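You operate a simulated robot arm through the tools that you are given. There is no shell and no other tool.

Carry out the task below with a simulated robot arm. There is one attempt and no reset: what you move stays moved.

## Task
Lock the beam stop at 20 cm and butt the orange cleat against it.
Fine: the black knob frees and locks the stop; the cleat lies across the beam.

It is judged by the outcome, as a careful person would: the job done as asked, and still so three seconds after it is handed in. It fails if anything else is knocked over, pushed out of place, dropped, spilled or broken.

## Robot
A 7-joint arm with a two-finger parallel gripper, fixed in place. Base frame: the origin is at the foot of the arm, x ahead of it, y to its left, z up. Units: m, degrees, N and s.
With the tool pointing down near the work surface it reaches from about 0.24 to 0.68 m from the base axis. Its first joint turns from -66.0 to 66.0 degrees. Payload 2.4 kg.
The TCP is the grasp point between the finger pads, 0.03 m short of the fingertips. In the tool frame z runs along the fingers and y along their closing line. Largest opening 0.094 m; finger width 0.028, thickness 0.01; the body of the gripper, 0.05 by 0.096 m, starts 0.055 m behind the TCP.
Orientation is told as [roll, pitch, yaw] about the base's x, y, z axes, in that order, counted from this pose: with the fingers straight down and closing along the base's y, the tool's x points along the base's -x, its y along +y and its z along -z.

## Interface
- The arm moves only by the tool drive_tool. Its argument "plan" is a list of rows, each an object of numbers (a shift or turn left out is 0, a gripper value left out holds the last): "gripper": the finger opening in m, from 0 to 0.094; "tx", "ty", "tz": the shift along the tool's x, y, z in m; "rx", "ry", "rz": the turn, a rotation vector about the tool's x, y, z in degrees. In form: [{"gripper": .., "tx": .., "ty": .., "tz": .., "rx": .., "ry": .., "rz": ..}, ...]. A call has 1 to 20 rows; each row is the pose to reach, as a shift and turn from the pose commanded when the call began, along the tool's axes at that moment. Rows are played at 5 a second. More than 0.05 m and 8.6 degrees between two rows, or a gripper value outside its range, and nothing of the call is played. Where a pose cannot be reached the arm comes as near as it can. A force on the tool above 90 N (or 10 N above the force at the start of the call, whichever is more), or a blocked arm, ends the call early, and 0.2 s more pass. The fingers move at their own pace (about 0.153 m/s each) and stop on an object; they squeeze with about 44 N. The grip force told is the motor's: it shows also when the fingers shut on nothing. Time passes only in rows, and 0.2 s behind the last, so rows that repeat a pose let the fingers close. It gives the time, the measured TCP pose, the force on the tool (base axes), the opening and the grip force at its end, in the units of the frame above (readings bear some noise), with the torque about the TCP (base axes, N m) and any sound that the robot's microphone picked up, and new pictures: "views" is both (left out), scene, wrist or none.
- Cameras (640 x 400 px; columns grow to the right, rows downward): "scene" is fixed at [0.0539, 0.4923, 1.4524]; the picture's right is [-0.55, -0.83, 0.00], its down [-0.40, 0.27, -0.87] and it looks along [0.73, -0.48, -0.49] (base axes); focal length 337 px, centre (320, 200). "wrist" rides on the gripper at [0.076, 0.014, -0.102] in the tool frame; the picture's right is [-0.18, 0.98, 0.00], its down [-0.75, -0.14, -0.64] and it looks along [-0.63, -0.12, 0.77] (tool axes); focal length 243 px, centre (320, 200). There is no depth. A picture from a camera that has moved, and an enlarged one, comes with that camera's place and axes in the base frame and with its lens.
- enlarge(camera, box): a new picture of the part [left, top, right, bottom] of that camera's present view, enlarged. The clock stands still meanwhile.
- close_job(): hands the job in; it is judged then, once.

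Nothing tells you positions but the pictures and the camera data. Unless the task says otherwise, let go and move clear before handing in.

The tools are called as name(argument=value, ...) on one line, values as JSON. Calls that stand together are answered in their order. drive_tool: Moves the arm, as the interface text tells. Its arguments: {"type":"object","properties":{"plan":{"type":"array","items":{"type":"object","properties":{"gripper":{"type":"number"},"tx":{"type":"number"},"ty":{"type":"number"},"tz":{"type":"number"},"rx":{"type":"number"},"ry":{"type":"number"},"rz":{"type":"number"}}}},"views":{"type":"string","enum":["both","scene","wrist","none"]}},"required":["plan"]} The other tools are called the same way: enlarge (camera, box) takes an enlarged picture of a part of a camera's view; close_job () hands the job in.

At the start:

```text
clock: 0.0
position: [0.2892, 0.1943, 1.2996]
tcp_rot: [0.0, 0.1, 0.0]
ft_force: [-1.2, 1.1, 0.0]
wrist_torque: [0.0, -0.01, 0.01]
opening: 0.0938
finger_force: 0.0
```

scene: 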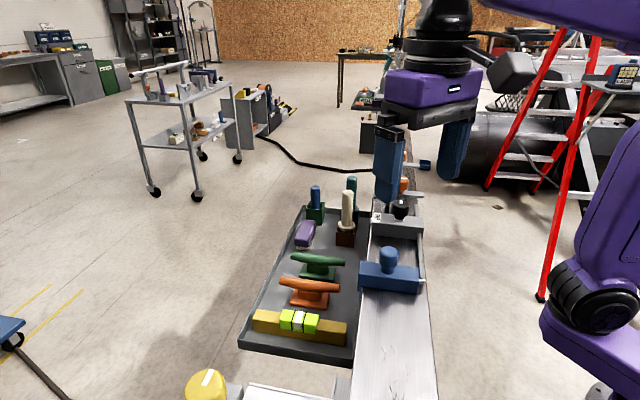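
wrist: 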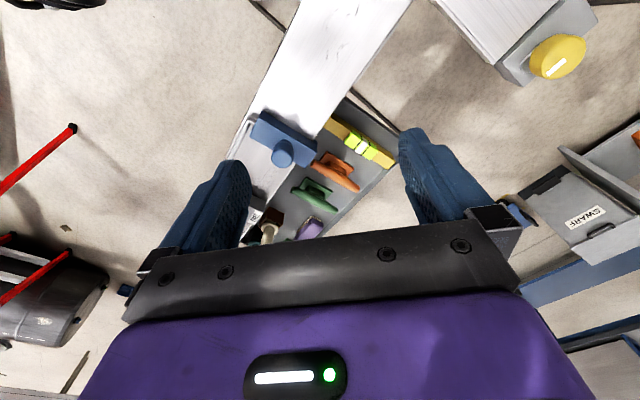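

I see a beam with a blue T-shaped stop or slider, a grey block with a black knob further along, and a tray with an orange cleat and other parts. I'll enlarge both views to identify the scale and the parts.

enlarge(camera="scene", box=[220, 160, 460, 310])

enlarge(camera="scene", box=[340, 150, 460, 225])

enlarge(camera="scene", box=[180, 250, 460, 400])

enlarge(camera="wrist", box=[220, 80, 420, 250])

```text
2.67 times, centred on (340, 235) of scene
camera zoom: at [0.0539, 0.4923, 1.4524], right [-0.55, -0.83, 0.0], down [-0.4, 0.27, -0.87], along [0.73, -0.48, -0.49], focal length 898 px, centre (267, 107)
```

zoom: 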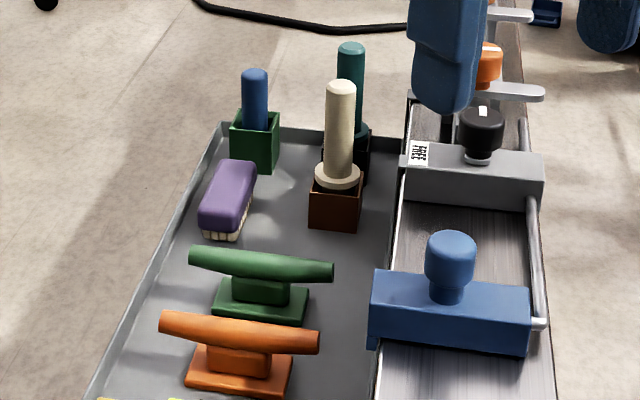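

```text
5.33 times, centred on (400, 188) of scene
camera zoom: at [0.0539, 0.4923, 1.4524], right [-0.55, -0.83, 0.0], down [-0.4, 0.27, -0.87], along [0.73, -0.48, -0.49], focal length 1796 px, centre (-107, 267)
```

zoom: 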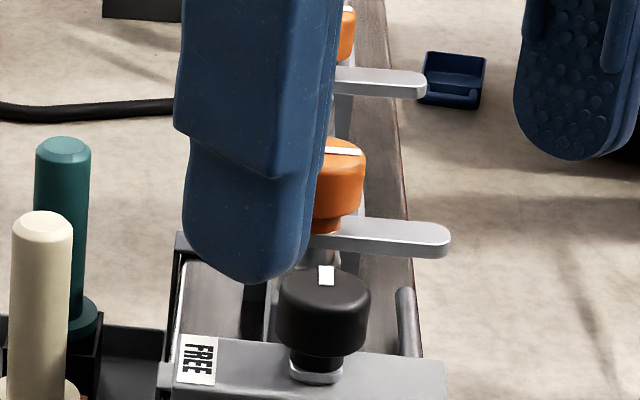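

```text
2.29 times, centred on (320, 325) of scene
camera zoom: at [0.0539, 0.4923, 1.4524], right [-0.55, -0.83, 0.0], down [-0.4, 0.27, -0.87], along [0.73, -0.48, -0.49], focal length 770 px, centre (320, -86)
```

zoom: 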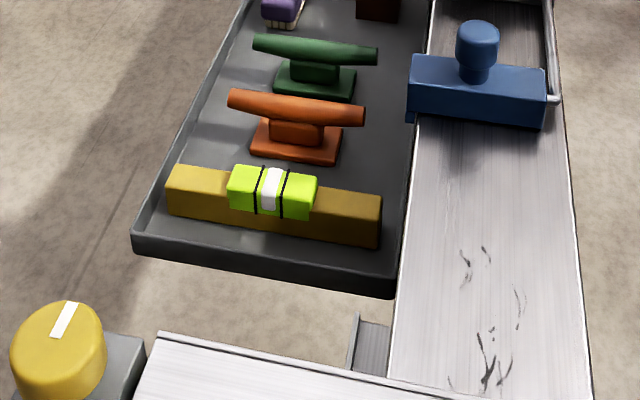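

```text
2.35 times, centred on (320, 165) of wrist
camera zoom: at [0.2124, 0.2079, 1.4018], right [0.18, 0.98, 0.0], down [0.75, -0.14, 0.64], along [0.63, -0.12, -0.77], focal length 571 px, centre (320, 282)
```

zoom: 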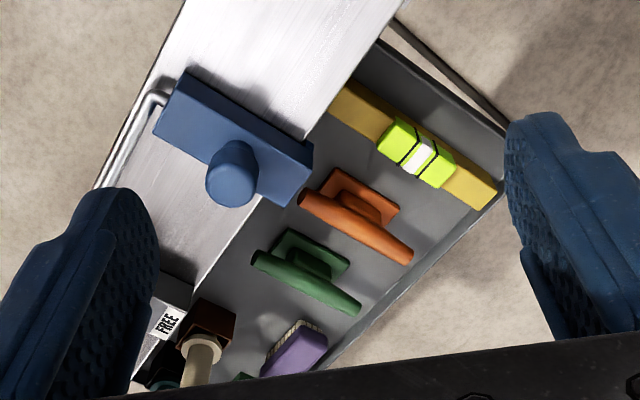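

I take the blue-handled slider to be near (0.41, 0.11, 1.03). The grey block with the black knob and a "FREE" label is near (0.54, -0.06, 1.03), and I can't see a scale yet. I'll move the gripper high and to the right for a clear look along the beam.

drive_tool(plan=[{"ty": -0.04, "tz": -0.01}, {"ty": -0.08, "tz": -0.02}, {"ty": -0.12, "tz": -0.03}, {"ty": -0.16, "tz": -0.03}, {"ty": -0.2, "tz": -0.03}, {"ty": -0.24, "tz": -0.03}])

```text
clock: 1.4
position: [0.2902, -0.0456, 1.3297]
tcp_rot: [0.1, -0.1, 0.1]
ft_force: [0.5, -0.7, -0.5]
wrist_torque: [0.01, -0.02, 0.02]
opening: 0.0939
finger_force: 0.1
camera wrist: at [0.2125, -0.0322, 1.4323], right [0.18, 0.98, 0.0], down [0.75, -0.14, 0.64], along [0.63, -0.12, -0.77], focal length 243 px, centre (320, 200)
```

scene: 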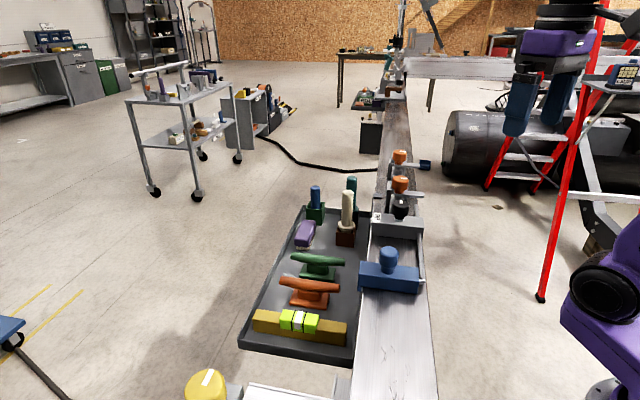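
wrist: 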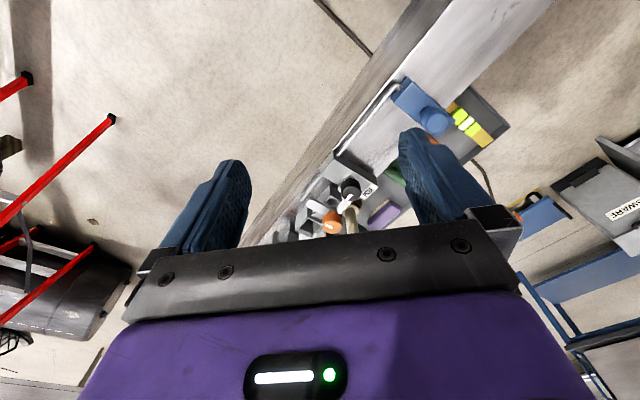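

enlarge(camera="wrist", box=[250, 70, 450, 240])

enlarge(camera="scene", box=[350, 130, 446, 230])

enlarge(camera="scene", box=[340, 200, 460, 310])

```text
2.35 times, centred on (350, 155) of wrist
camera zoom: at [0.2125, -0.0322, 1.4323], right [0.18, 0.98, 0.0], down [0.75, -0.14, 0.64], along [0.63, -0.12, -0.77], focal length 571 px, centre (249, 306)
```

zoom: 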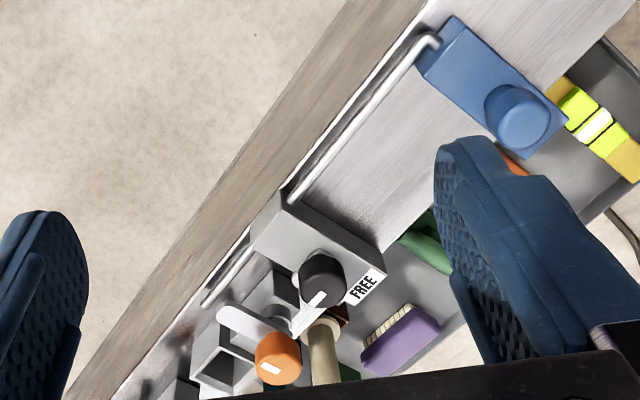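

```text
4.00 times, centred on (398, 180) of scene
camera zoom: at [0.0539, 0.4923, 1.4524], right [-0.55, -0.83, 0.0], down [-0.4, 0.27, -0.87], along [0.73, -0.48, -0.49], focal length 1347 px, centre (8, 280)
```

zoom: 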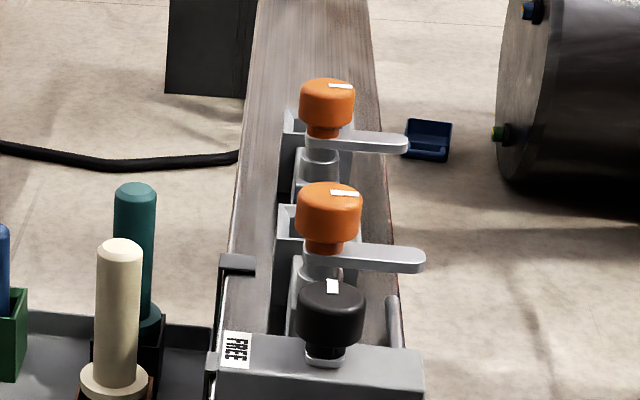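

```text
3.64 times, centred on (400, 255) of scene
camera zoom: at [0.0539, 0.4923, 1.4524], right [-0.55, -0.83, 0.0], down [-0.4, 0.27, -0.87], along [0.73, -0.48, -0.49], focal length 1224 px, centre (29, 0)
```

zoom: 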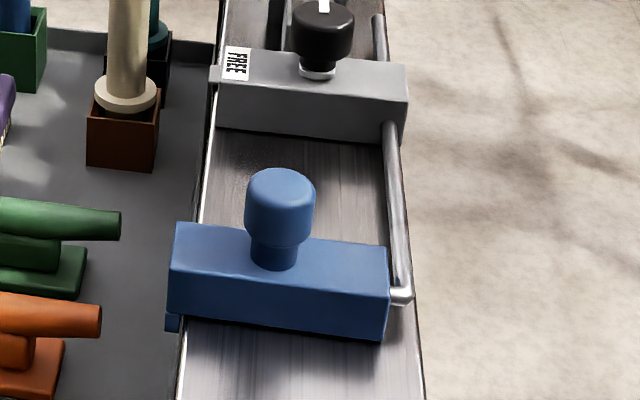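

The black knob sits on a grey clamp block, and the blue stop's rod runs through that block. The stop has a small tab on its tray side, probably a pointer for a scale, so I'll lower the camera over the stop to read it.

drive_tool(plan=[{"tx": -0.01, "ty": 0.03, "tz": 0.025}, {"tx": -0.02, "ty": 0.06, "tz": 0.05}, {"tx": -0.03, "ty": 0.09, "tz": 0.075}, {"tx": -0.04, "ty": 0.12, "tz": 0.1}, {"tx": -0.05, "ty": 0.145, "tz": 0.125}], views="wrist")

enlarge(camera="wrist", box=[210, 0, 430, 240])

```text
clock: 2.6
position: [0.341, 0.0992, 1.2033]
tcp_rot: [0.0, 0.1, 0.0]
ft_force: [0.3, 0.1, 0.1]
wrist_torque: [-0.02, 0.02, 0.02]
opening: 0.0938
finger_force: 0.1
camera wrist: at [0.2632, 0.1126, 1.3059], right [0.18, 0.98, 0.0], down [0.75, -0.14, 0.64], along [0.63, -0.12, -0.77], focal length 243 px, centre (320, 200)
```

wrist: 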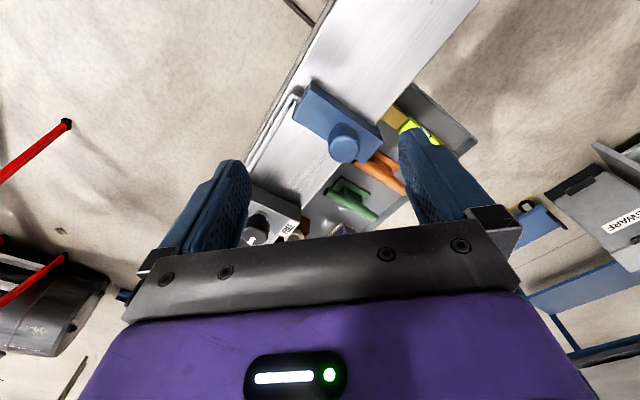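

```text
1.67 times, centred on (320, 120) of wrist
camera zoom: at [0.2632, 0.1126, 1.3059], right [0.18, 0.98, 0.0], down [0.75, -0.14, 0.64], along [0.63, -0.12, -0.77], focal length 404 px, centre (320, 333)
```

zoom: 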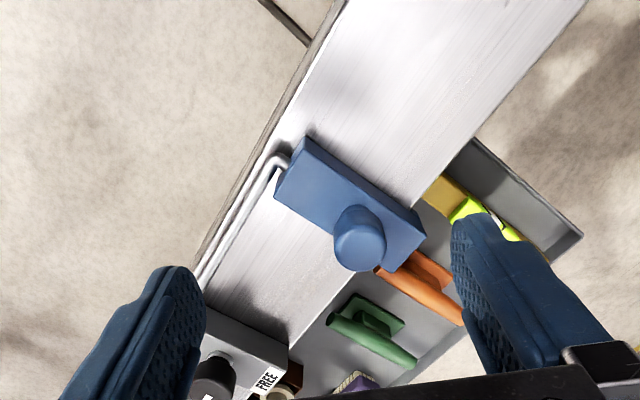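

The beam's top face has no scale, so it is probably on the tray-side edge under the stop's tab. I'll stay high and yaw the wrist so the camera looks back at that side from over the tray.

drive_tool(plan=[{"tx": -0.0084, "ty": 0.0096, "rz": 8}, {"tx": -0.0168, "ty": 0.0192, "rz": 16}, {"tx": -0.0252, "ty": 0.0288, "rz": 24}, {"tx": -0.0336, "ty": 0.0384, "rz": 32}, {"tx": -0.042, "ty": 0.048, "rz": 40}, {"tx": -0.0504, "ty": 0.0576, "rz": 48}, {"tx": -0.0588, "ty": 0.0672, "rz": 56}, {"tx": -0.0672, "ty": 0.0768, "rz": 64}, {"tx": -0.0756, "ty": 0.0864, "rz": 72}, {"tx": -0.084, "ty": 0.096, "rz": 80}, {"tx": -0.0924, "ty": 0.1056, "rz": 88}, {"tx": -0.1008, "ty": 0.1152, "rz": 96}, {"tx": -0.11, "ty": 0.125, "rz": 104}, {"tx": -0.118, "ty": 0.134, "rz": 110}])

enlarge(camera="wrist", box=[210, 0, 430, 240])

```text
clock: 5.6
position: [0.458, 0.2329, 1.2048]
tcp_rot: [0.0, 0.0, -110.2]
ft_force: [0.5, 0.0, -1.4]
wrist_torque: [0.02, 0.01, 0.0]
opening: 0.0939
finger_force: 0.0
camera wrist: at [0.4961, 0.299, 1.3073], right [0.86, -0.51, 0.0], down [-0.39, -0.66, 0.64], along [-0.33, -0.55, -0.77], focal length 243 px, centre (320, 200)
```

scene: 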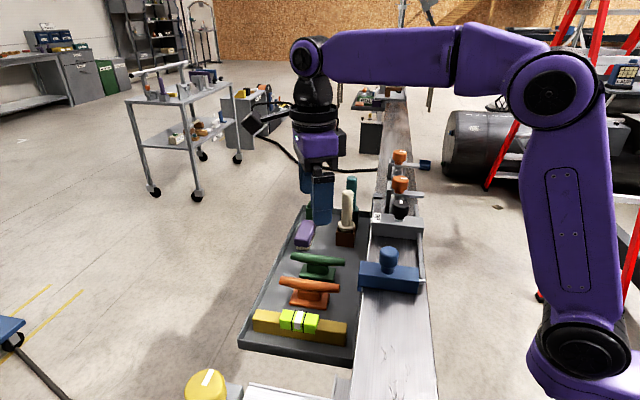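
wrist: 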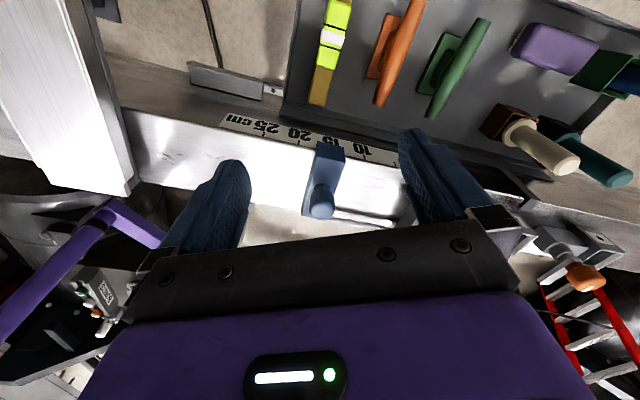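

```text
1.67 times, centred on (320, 120) of wrist
camera zoom: at [0.4961, 0.299, 1.3073], right [0.86, -0.51, 0.0], down [-0.39, -0.66, 0.64], along [-0.33, -0.55, -0.77], focal length 404 px, centre (320, 333)
```

zoom: 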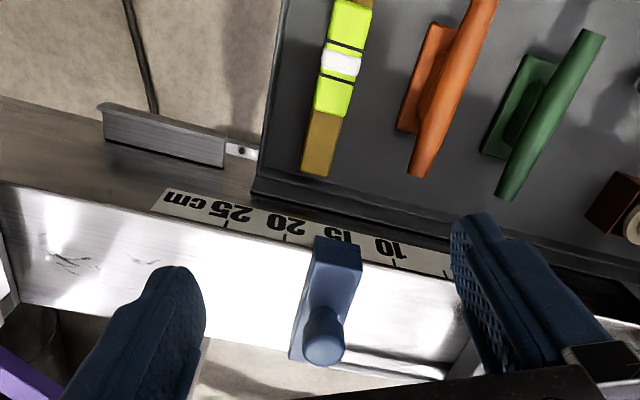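

The scale is on the beam's tray-side face, running 5 to 25 cm away from the grey clamp block, and the stop now stands near 15. I'll enlarge it to see which edge of the stop serves as the index.

enlarge(camera="wrist", box=[250, 100, 400, 220])

enlarge(camera="wrist", box=[290, 120, 390, 180])

enlarge(camera="wrist", box=[480, 80, 640, 300])

```text
3.33 times, centred on (325, 160) of wrist
camera zoom: at [0.4961, 0.299, 1.3073], right [0.86, -0.51, 0.0], down [-0.39, -0.66, 0.64], along [-0.33, -0.55, -0.77], focal length 809 px, centre (303, 333)
```

zoom: 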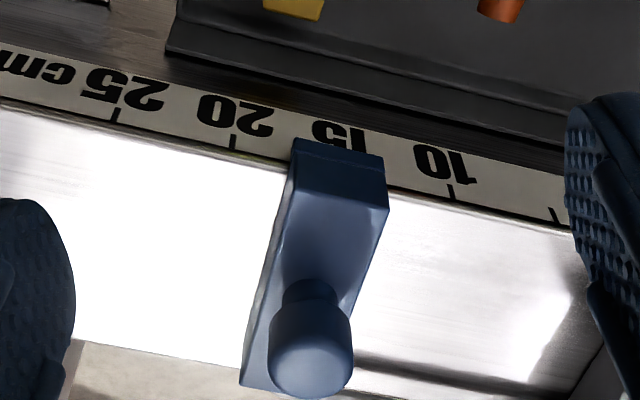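

```text
6.40 times, centred on (340, 150) of wrist
camera zoom: at [0.4961, 0.299, 1.3073], right [0.86, -0.51, 0.0], down [-0.39, -0.66, 0.64], along [-0.33, -0.55, -0.77], focal length 1553 px, centre (192, 520)
```

zoom: 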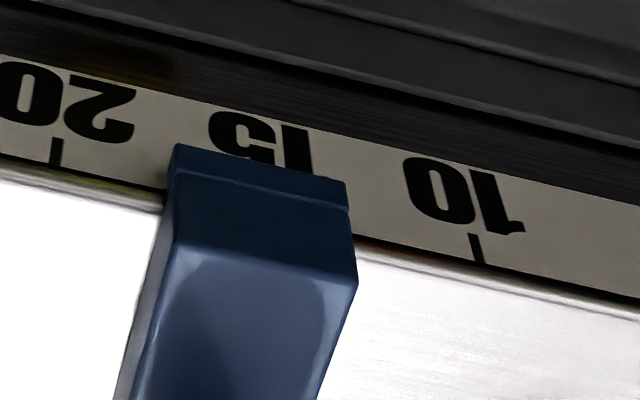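

```text
1.82 times, centred on (560, 190) of wrist
camera zoom: at [0.4961, 0.299, 1.3073], right [0.86, -0.51, 0.0], down [-0.39, -0.66, 0.64], along [-0.33, -0.55, -0.77], focal length 441 px, centre (-116, 218)
```

zoom: 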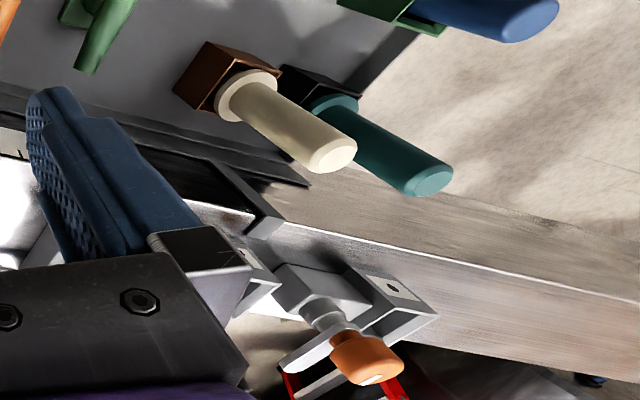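

The stop covers roughly 13.5 to 17 cm on the scale. I'll move down for a closer look at its index edge, then move across to view the knob and its labels.

drive_tool(plan=[{"tz": 0.03}, {"tz": 0.06}, {"tz": 0.07}], views="none")

enlarge(camera="wrist", box=[240, 110, 400, 230])

enlarge(camera="wrist", box=[0, 0, 640, 400])

drive_tool(plan=[{"tz": -0.04}, {"tz": -0.07}], views="none")

```text
clock: 6.4
position: [0.4558, 0.2338, 1.1333]
tcp_rot: [0.0, 0.0, -109.9]
ft_force: [0.6, -0.9, -0.3]
wrist_torque: [-0.04, 0.0, 0.02]
opening: 0.0942
finger_force: 0.1
```

```text
3.33 times, centred on (320, 170) of wrist
camera zoom: at [0.4953, 0.2999, 1.2367], right [0.86, -0.51, 0.0], down [-0.39, -0.66, 0.64], along [-0.33, -0.55, -0.77], focal length 809 px, centre (320, 300)
```

zoom: 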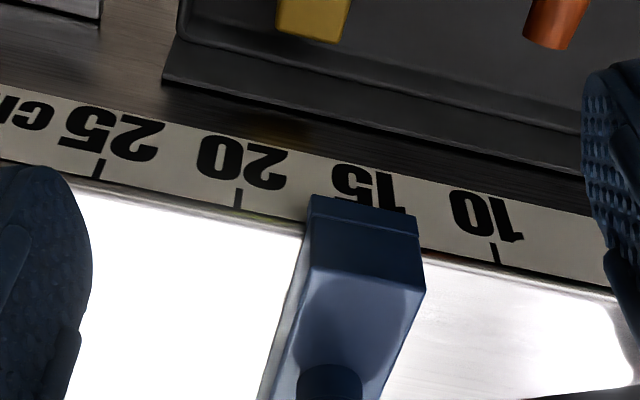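

```text
1.00 times, centred on (320, 200) of wrist (not enlarged: the box is as wide or as high as the picture)
camera zoom: at [0.4953, 0.2999, 1.2367], right [0.86, -0.51, 0.0], down [-0.39, -0.66, 0.64], along [-0.33, -0.55, -0.77], focal length 243 px, centre (320, 200)
```

zoom: 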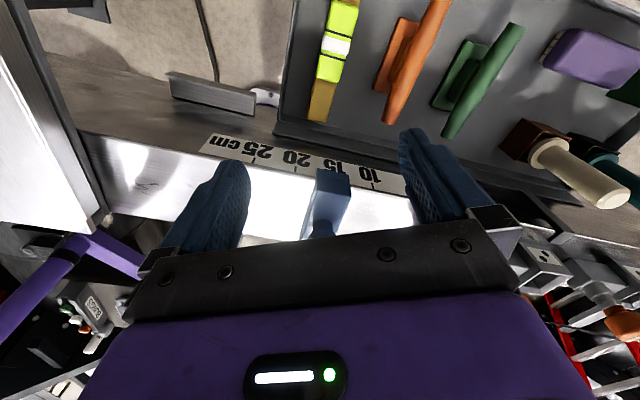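

```text
clock: 7.0
position: [0.4565, 0.2333, 1.2046]
tcp_rot: [0.1, 0.0, -109.9]
ft_force: [-0.7, -0.4, 1.1]
wrist_torque: [-0.01, -0.01, -0.03]
opening: 0.0941
finger_force: 0.1
```

The index edges are at about 13.2 and 17.3 cm, with the centre near 15. I still need to find the zero mark, so next I'll look at the knob and the zero end of the scale.

drive_tool(plan=[{"ty": 0.03, "tx": -0.01}, {"ty": 0.06, "tx": -0.02}, {"ty": 0.09, "tx": -0.03}, {"ty": 0.12, "tx": -0.04}], views="wrist")

enlarge(camera="wrist", box=[220, 80, 440, 240])

```text
clock: 8.0
position: [0.5563, 0.1544, 1.2039]
tcp_rot: [0.0, 0.0, -109.9]
ft_force: [1.1, 0.0, -0.8]
wrist_torque: [0.0, 0.0, 0.0]
opening: 0.0939
finger_force: 0.1
camera wrist: at [0.5948, 0.2205, 1.3069], right [0.86, -0.51, 0.0], down [-0.39, -0.66, 0.64], along [-0.33, -0.55, -0.77], focal length 243 px, centre (320, 200)
```

wrist: 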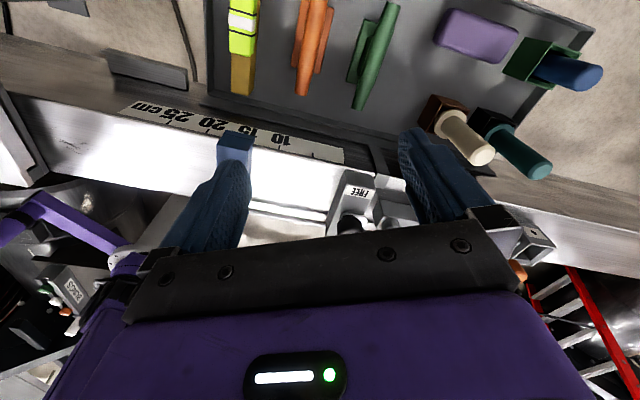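

```text
2.50 times, centred on (330, 160) of wrist
camera zoom: at [0.5948, 0.2205, 1.3069], right [0.86, -0.51, 0.0], down [-0.39, -0.66, 0.64], along [-0.33, -0.55, -0.77], focal length 606 px, centre (295, 300)
```

zoom: 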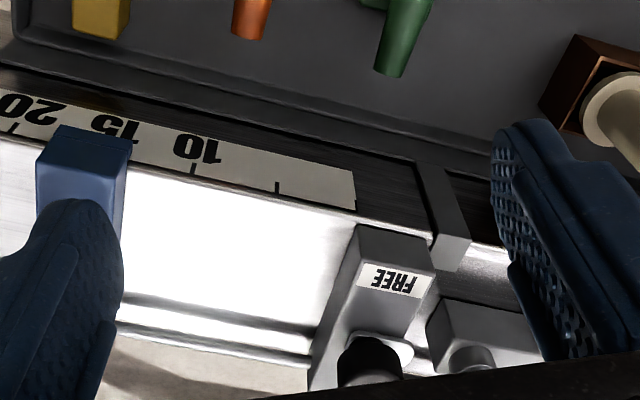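

The zero mark coincides with the grey block's face, and the FREE label sits on the block's top on the tray side. I'll zoom in on the stop and its tab for any index mark, and on the knob.

enlarge(camera="scene", box=[350, 240, 430, 300])

enlarge(camera="scene", box=[360, 185, 430, 240])

enlarge(camera="wrist", box=[310, 160, 420, 240])

enlarge(camera="wrist", box=[205, 110, 275, 170])

```text
6.67 times, centred on (390, 270) of scene
camera zoom: at [0.0539, 0.4923, 1.4524], right [-0.55, -0.83, 0.0], down [-0.4, 0.27, -0.87], along [0.73, -0.48, -0.49], focal length 2245 px, centre (-147, -267)
```

zoom: 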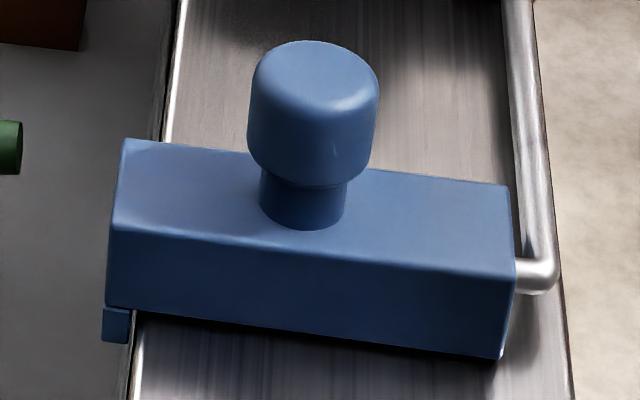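

```text
7.27 times, centred on (395, 212) of scene
camera zoom: at [0.0539, 0.4923, 1.4524], right [-0.55, -0.83, 0.0], down [-0.4, 0.27, -0.87], along [0.73, -0.48, -0.49], focal length 2449 px, centre (-226, 109)
```

zoom: 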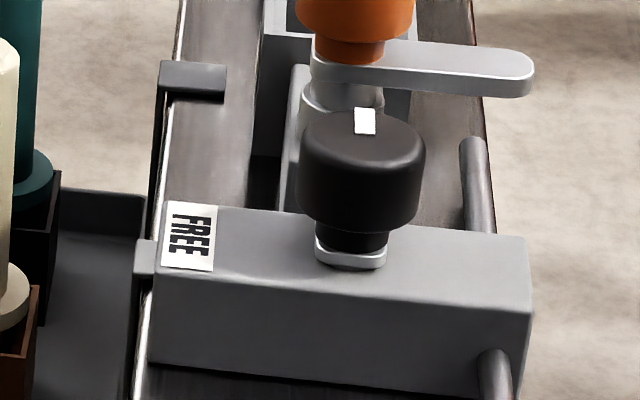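

```text
5.00 times, centred on (365, 200) of wrist
camera zoom: at [0.5948, 0.2205, 1.3069], right [0.86, -0.51, 0.0], down [-0.39, -0.66, 0.64], along [-0.33, -0.55, -0.77], focal length 1213 px, centre (95, 200)
```

zoom: 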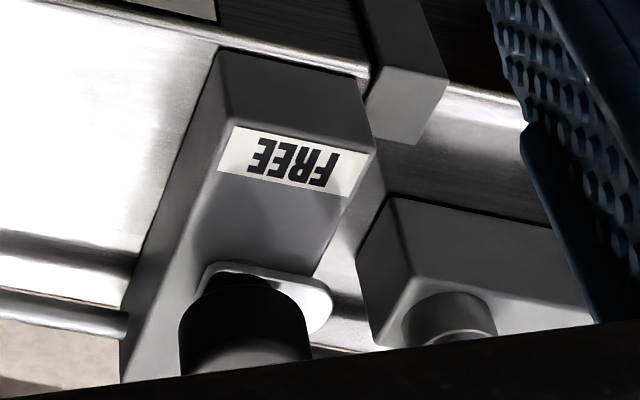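

```text
6.67 times, centred on (240, 140) of wrist
camera zoom: at [0.5948, 0.2205, 1.3069], right [0.86, -0.51, 0.0], down [-0.39, -0.66, 0.64], along [-0.33, -0.55, -0.77], focal length 1618 px, centre (853, 600)
```

zoom: 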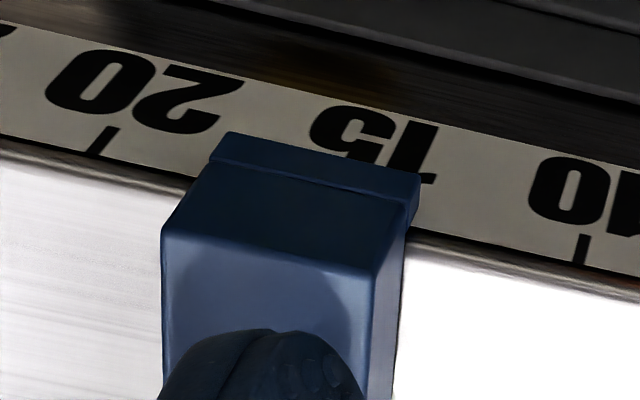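

From the scale marks I get a beam running at -45°, with its top at z≈0.994 and its tray-side edge at v≈0.401, where s = 0.349 − reading. I'll take a view square-on to the stop for a parallax-free reading.

drive_tool(plan=[{"ty": -0.03, "tz": 0.008, "rz": 5}, {"ty": -0.06, "tz": 0.016, "rz": 10}, {"ty": -0.0958, "tz": 0.026, "rz": 14.4}, {"ty": -0.0958, "tz": 0.026, "rz": 14.4}], views="wrist")

enlarge(camera="wrist", box=[250, 110, 400, 210])

enlarge(camera="wrist", box=[285, 130, 365, 185])

```text
clock: 9.0
position: [0.466, 0.1877, 1.1788]
tcp_rot: [0.1, -0.1, -124.5]
ft_force: [0.5, -0.1, 0.4]
wrist_torque: [-0.01, 0.01, 0.03]
opening: 0.094
finger_force: 0.1
camera wrist: at [0.5199, 0.2413, 1.2814], right [0.71, -0.71, 0.0], down [-0.54, -0.54, 0.64], along [-0.45, -0.45, -0.77], focal length 243 px, centre (320, 200)
```

wrist: 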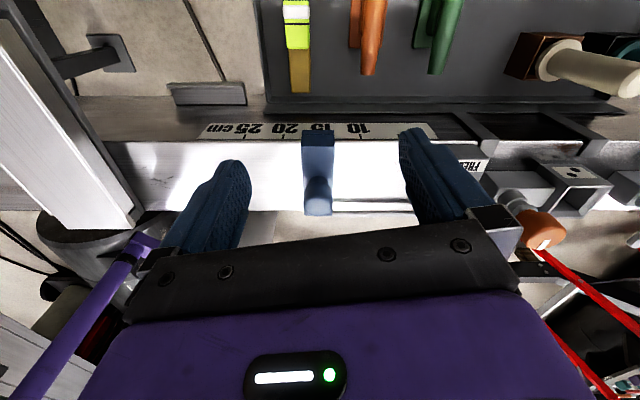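

```text
4.00 times, centred on (325, 160) of wrist
camera zoom: at [0.5199, 0.2413, 1.2814], right [0.71, -0.71, 0.0], down [-0.54, -0.54, 0.64], along [-0.45, -0.45, -0.77], focal length 970 px, centre (300, 360)
```

zoom: 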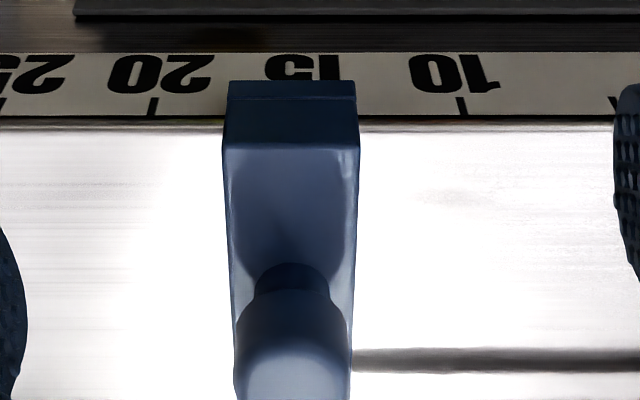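

```text
7.27 times, centred on (325, 158) of wrist
camera zoom: at [0.5199, 0.2413, 1.2814], right [0.71, -0.71, 0.0], down [-0.54, -0.54, 0.64], along [-0.45, -0.45, -0.77], focal length 1764 px, centre (284, 509)
```

zoom: 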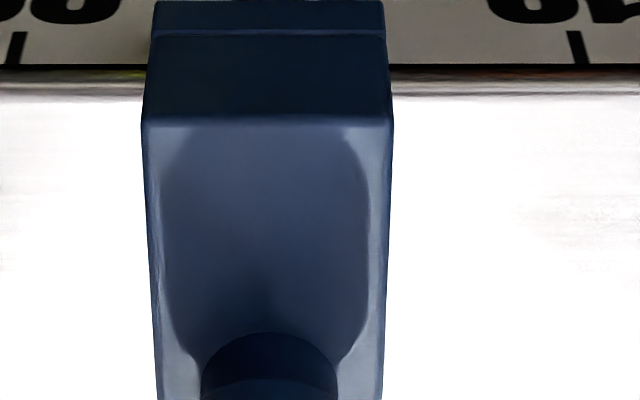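

The square-on view shows a 4 cm wide stop with its centre at about 15.5, its outer face at about 17.5 and its inner face at about 13.5. I'll go above the black knob (about (0.498, -0.024, 1.068)) to see which way its mark points relative to FREE.

drive_tool(plan=[{"tx": -0.0156, "ty": 0.0146, "tz": -0.02, "rz": -7.95}, {"tx": -0.0312, "ty": 0.0292, "tz": -0.02, "rz": -15.9}, {"tx": -0.0468, "ty": 0.0438, "tz": -0.02, "rz": -23.85}, {"tx": -0.0624, "ty": 0.0584, "tz": -0.02, "rz": -31.8}, {"tx": -0.078, "ty": 0.073, "tz": -0.02, "rz": -39.75}, {"tx": -0.0936, "ty": 0.0876, "tz": -0.02, "rz": -47.7}, {"tx": -0.1092, "ty": 0.1022, "tz": -0.02, "rz": -55.65}, {"tx": -0.1248, "ty": 0.1168, "tz": -0.02, "rz": -63.6}, {"tx": -0.1404, "ty": 0.1314, "tz": -0.02, "rz": -71.55}, {"tx": -0.1563, "ty": 0.1457, "tz": -0.02, "rz": -79.5}, {"tx": -0.1563, "ty": 0.1457, "tz": -0.02, "rz": -79.5}])

enlarge(camera="wrist", box=[230, 20, 430, 240])

```text
clock: 11.4
position: [0.4985, -0.0235, 1.1977]
tcp_rot: [0.1, 0.0, -44.8]
ft_force: [0.6, 0.0, 0.0]
wrist_torque: [0.03, -0.01, 0.01]
opening: 0.094
finger_force: 0.0
camera wrist: at [0.4539, 0.0397, 1.3008], right [0.82, 0.57, 0.0], down [0.44, -0.63, 0.64], along [0.36, -0.53, -0.77], focal length 243 px, centre (320, 200)
```

scene: 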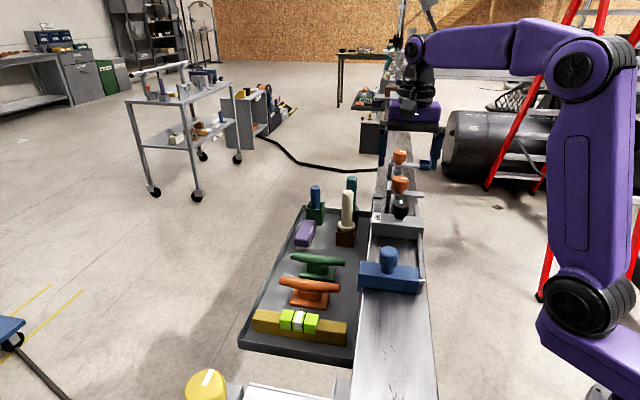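
wrist: 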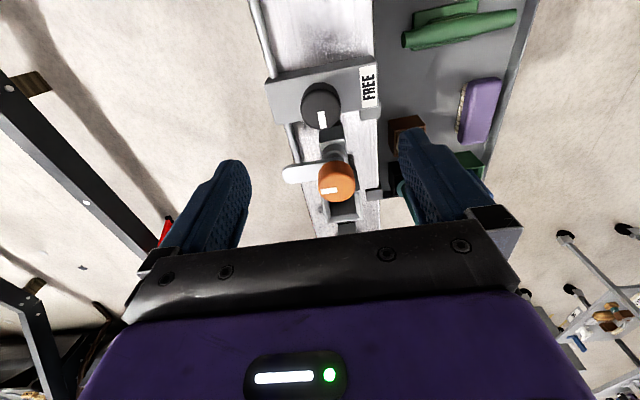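

```text
1.82 times, centred on (330, 130) of wrist
camera zoom: at [0.4539, 0.0397, 1.3008], right [0.82, 0.57, 0.0], down [0.44, -0.63, 0.64], along [0.36, -0.53, -0.77], focal length 441 px, centre (302, 327)
```

zoom: 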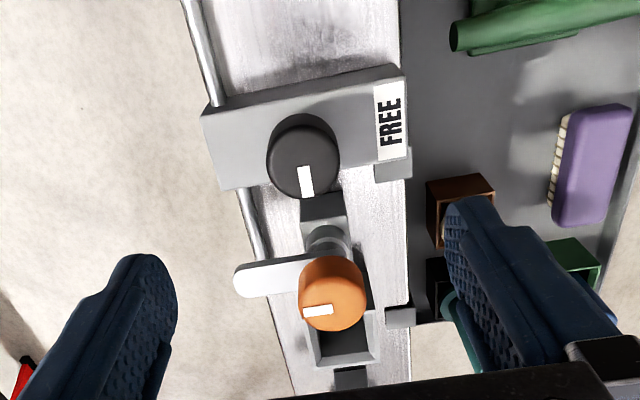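

The knob's mark points along the beam (+u), a quarter turn clockwise of FREE, so the stop is presumably locked now. I'll align the fingers over the knob at yaw -90 and descend partway to check alignment.

drive_tool(plan=[{"rz": 7.5, "gripper": 0.075}, {"rz": 15}, {"rz": 22.5}, {"rz": 30}, {"rz": 37.5}, {"rz": 45.2}, {"rz": 45.2, "tz": 0.04}, {"rz": 45.2, "tz": 0.08}, {"rz": 45.2, "tz": 0.09}])

enlarge(camera="wrist", box=[220, 40, 440, 260])

enlarge(camera="scene", box=[350, 140, 450, 230])

```text
clock: 13.4
position: [0.4993, -0.0267, 1.1061]
tcp_rot: [0.0, 0.0, -90.0]
ft_force: [-0.9, -0.1, -0.4]
wrist_torque: [0.01, 0.0, -0.01]
opening: 0.075
finger_force: 0.0
camera wrist: at [0.5123, 0.0506, 1.21], right [0.98, -0.19, 0.0], down [-0.14, -0.75, 0.64], along [-0.12, -0.63, -0.77], focal length 243 px, centre (320, 200)
```

scene: 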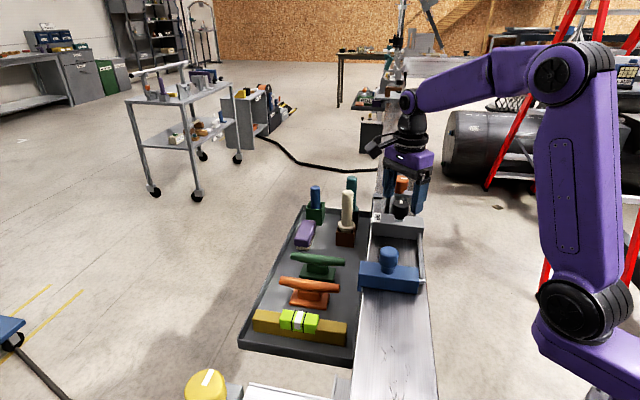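
wrist: 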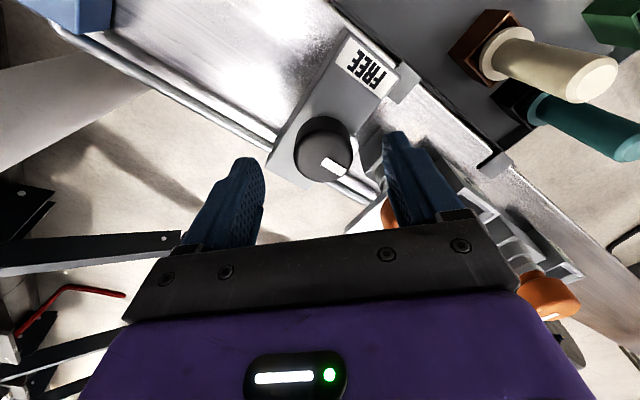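

```text
1.82 times, centred on (330, 150) of wrist
camera zoom: at [0.5123, 0.0506, 1.21], right [0.98, -0.19, 0.0], down [-0.14, -0.75, 0.64], along [-0.12, -0.63, -0.77], focal length 441 px, centre (302, 291)
```

zoom: 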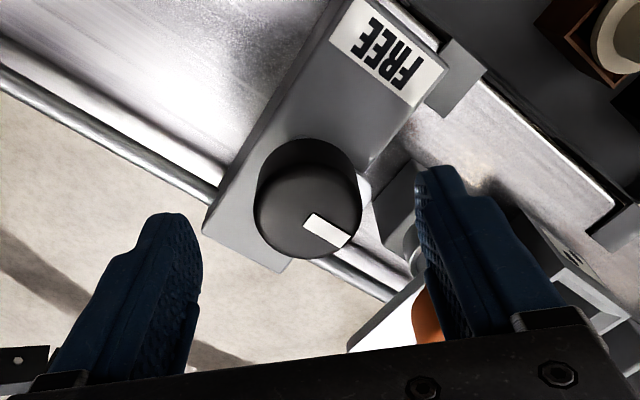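

```text
4.44 times, centred on (400, 185) of scene
camera zoom: at [0.0539, 0.4923, 1.4524], right [-0.55, -0.83, 0.0], down [-0.4, 0.27, -0.87], along [0.73, -0.48, -0.49], focal length 1496 px, centre (-36, 267)
```

zoom: 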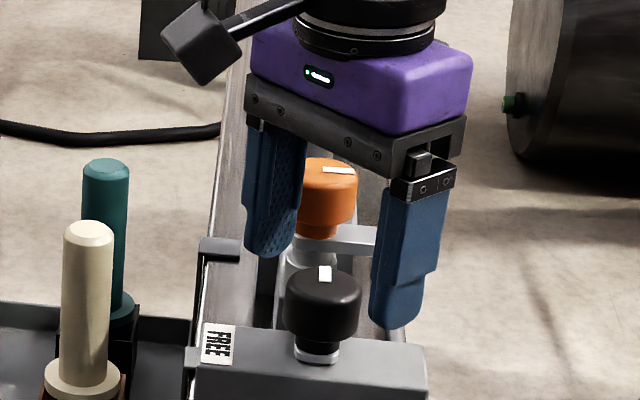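

The knob's top is at about (0.5005, -0.022, 1.081) and sits between the fingers. I'll lower around it and close.

drive_tool(plan=[{"tx": 0.002, "ty": 0.001, "tz": 0.013}, {"tx": 0.002, "ty": 0.001, "tz": 0.026}, {"tx": 0.002, "ty": 0.001, "tz": 0.026, "gripper": 0.03}, {"tx": 0.002, "ty": 0.001, "tz": 0.026, "gripper": 0.03}, {"tx": 0.002, "ty": 0.001, "tz": 0.026, "gripper": 0.03}])

enlarge(camera="scene", box=[350, 140, 450, 230])

```text
clock: 14.6
position: [0.5011, -0.0232, 1.0817]
tcp_rot: [0.1, 0.1, -90.1]
ft_force: [11.9, -1.0, -4.2]
wrist_torque: [-0.03, -0.09, 0.12]
opening: 0.0386
finger_force: 44.9
camera wrist: at [0.5139, 0.0533, 1.1843], right [0.98, -0.19, 0.0], down [-0.14, -0.75, 0.64], along [-0.12, -0.63, -0.77], focal length 243 px, centre (320, 200)
```

scene: 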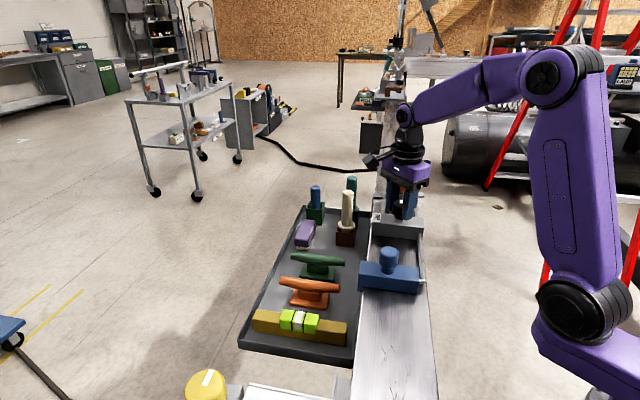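
wrist: 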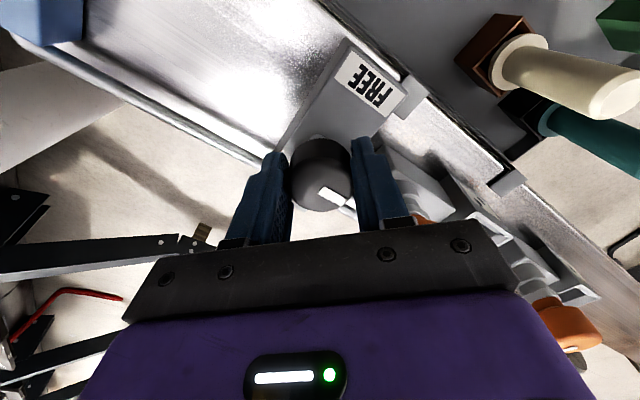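

```text
4.44 times, centred on (400, 185) of scene
camera zoom: at [0.0543, 0.4922, 1.4524], right [-0.55, -0.83, 0.0], down [-0.4, 0.27, -0.87], along [0.73, -0.48, -0.49], focal length 1496 px, centre (-36, 267)
```

zoom: 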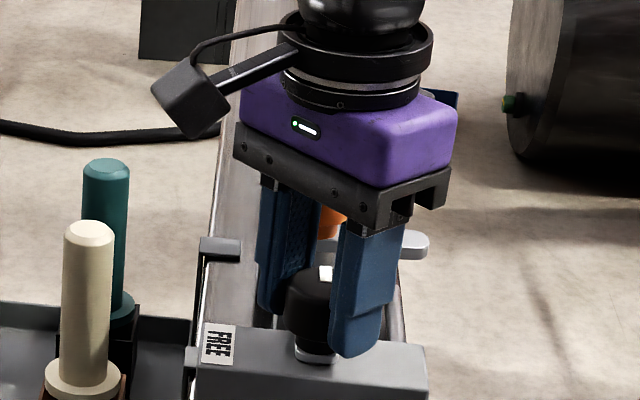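

I have the knob gripped (38.6 mm diameter). I'll recentre slightly in +x and turn it a quarter turn counter-clockwise, toward FREE.

drive_tool(plan=[{"ty": 0.002}, {"ty": 0.002, "rz": -7.5}, {"ty": 0.002, "rz": -15}, {"ty": 0.002, "rz": -22.5}, {"ty": 0.002, "rz": -30}], views="wrist")

```text
clock: 15.8
position: [0.5004, -0.0242, 1.0814]
tcp_rot: [-0.2, -0.1, -60.0]
ft_force: [-23.1, -9.1, 18.7]
wrist_torque: [-0.91, -0.43, -0.07]
opening: 0.0376
finger_force: 45.2
camera wrist: at [0.4734, 0.0493, 1.1852], right [0.94, 0.33, 0.0], down [0.26, -0.72, 0.64], along [0.21, -0.61, -0.77], focal length 243 px, centre (320, 200)
```

wrist: 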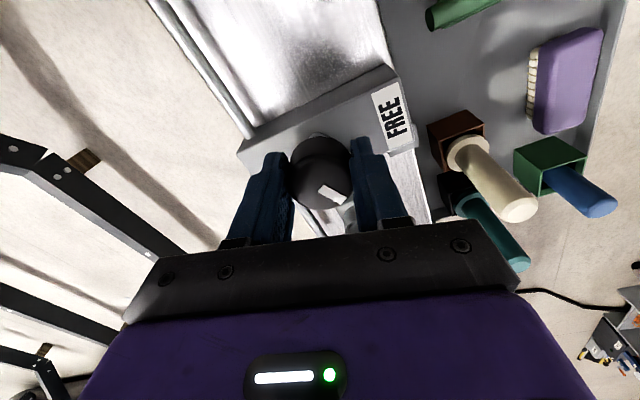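

The knob is turning with the gripper. I'll recentre a little to reduce the side force and continue.

drive_tool(plan=[{"ty": -0.002, "tz": -0.001}, {"ty": -0.002, "tz": -0.001, "rz": -7.5}, {"ty": -0.002, "tz": -0.001, "rz": -15}, {"ty": -0.002, "tz": -0.001, "rz": -22.5}, {"ty": -0.002, "tz": -0.001, "rz": -30}], views="wrist")

```text
clock: 17.0
position: [0.4986, -0.0248, 1.0827]
tcp_rot: [-0.2, 0.1, -30.0]
ft_force: [-15.0, -13.5, 1.2]
wrist_torque: [0.03, -0.38, -0.08]
opening: 0.0374
finger_force: 45.2
camera wrist: at [0.4392, 0.0257, 1.1854], right [0.65, 0.76, 0.0], down [0.58, -0.5, 0.64], along [0.49, -0.42, -0.77], focal length 243 px, centre (320, 200)
```

wrist: 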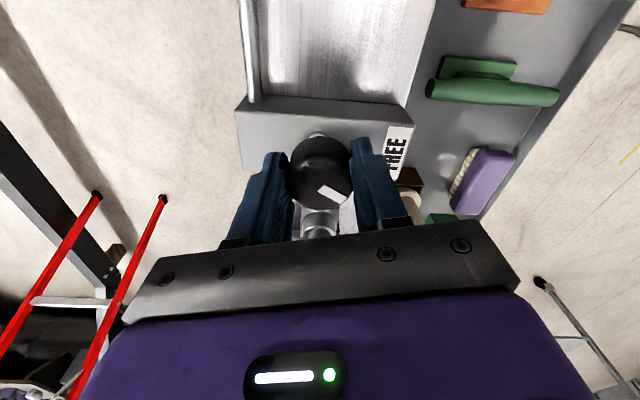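

drive_tool(plan=[{"ty": -0.001, "rz": -7.5}, {"ty": -0.001, "rz": -15}, {"ty": -0.001, "rz": -22.5}, {"ty": -0.001, "rz": -30}, {"ty": -0.001, "rz": -30}], views="wrist")

enlarge(camera="wrist", box=[220, 60, 440, 240])

```text
clock: 18.2
position: [0.4989, -0.0246, 1.0822]
tcp_rot: [-0.1, 0.0, -0.2]
ft_force: [-10.8, -17.8, -8.5]
wrist_torque: [0.32, -0.5, -0.07]
opening: 0.0374
finger_force: 45.0
camera wrist: at [0.4215, -0.0115, 1.1854], right [0.18, 0.98, 0.0], down [0.75, -0.14, 0.64], along [0.63, -0.12, -0.77], focal length 243 px, centre (320, 200)
```

wrist: 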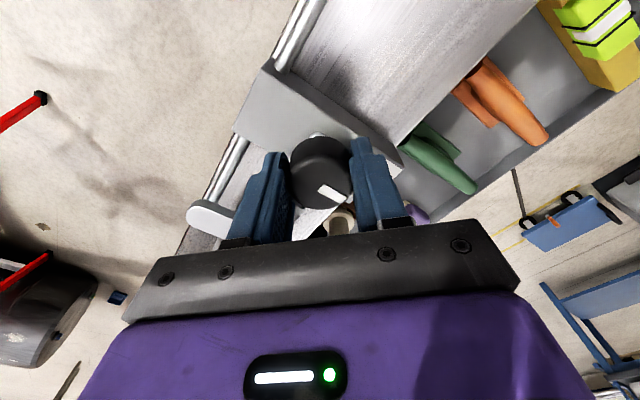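

```text
2.22 times, centred on (330, 150) of wrist
camera zoom: at [0.4215, -0.0115, 1.1854], right [0.18, 0.98, 0.0], down [0.75, -0.14, 0.64], along [0.63, -0.12, -0.77], focal length 539 px, centre (298, 311)
```

zoom: 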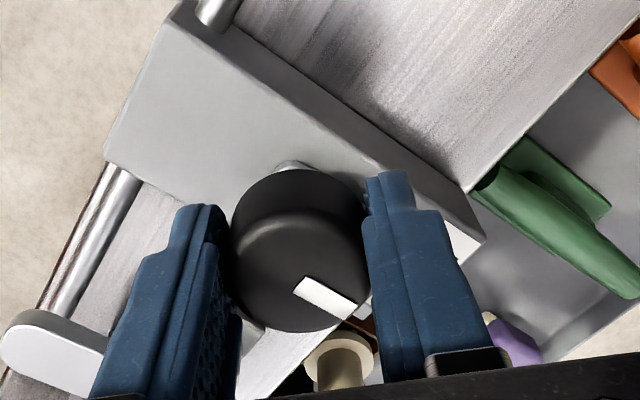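

The mark now points to FREE. I'll open the fingers slightly and back straight up.

drive_tool(plan=[{"gripper": 0.055}, {"gripper": 0.055}, {"tz": -0.03}, {"tz": -0.07}, {"tz": -0.11}, {"tz": -0.12}])

enlarge(camera="wrist", box=[220, 60, 440, 240])

enlarge(camera="scene", box=[350, 180, 450, 300])

```text
clock: 19.6
position: [0.5004, -0.0227, 1.2023]
tcp_rot: [0.1, 0.1, -0.1]
ft_force: [0.6, -0.3, -0.5]
wrist_torque: [-0.01, 0.01, 0.0]
opening: 0.0548
finger_force: 0.1
camera wrist: at [0.4221, -0.0095, 1.3053], right [0.19, 0.98, 0.0], down [0.75, -0.14, 0.64], along [0.63, -0.12, -0.77], focal length 243 px, centre (320, 200)
```

scene: 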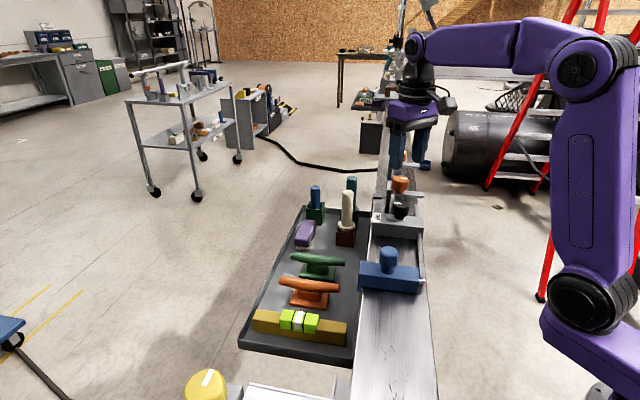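
wrist: 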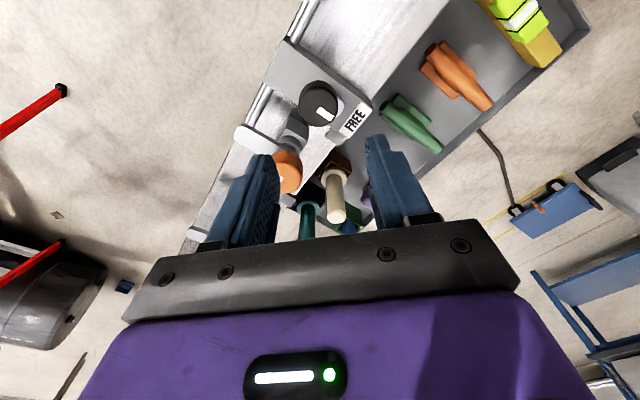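

```text
2.22 times, centred on (330, 150) of wrist
camera zoom: at [0.4221, -0.0095, 1.3053], right [0.19, 0.98, 0.0], down [0.75, -0.14, 0.64], along [0.63, -0.12, -0.77], focal length 539 px, centre (298, 311)
```

zoom: 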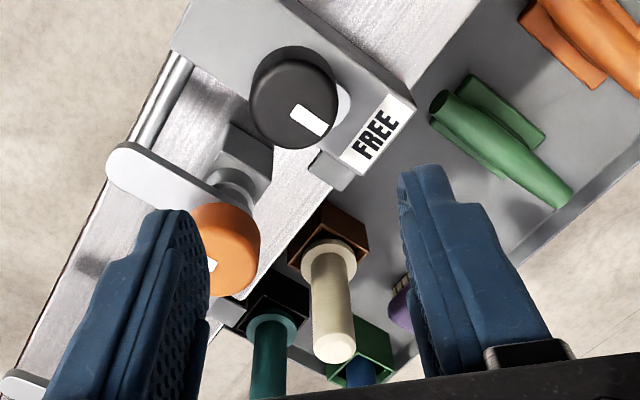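

```text
3.33 times, centred on (400, 240) of scene
camera zoom: at [0.0539, 0.4923, 1.4524], right [-0.55, -0.83, 0.0], down [-0.4, 0.27, -0.87], along [0.73, -0.48, -0.49], focal length 1122 px, centre (53, 67)
```

zoom: 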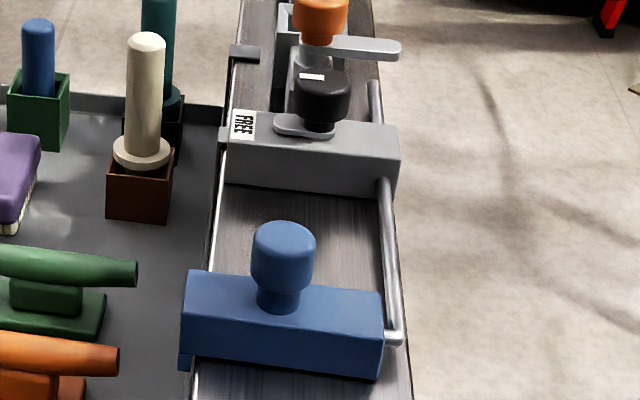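

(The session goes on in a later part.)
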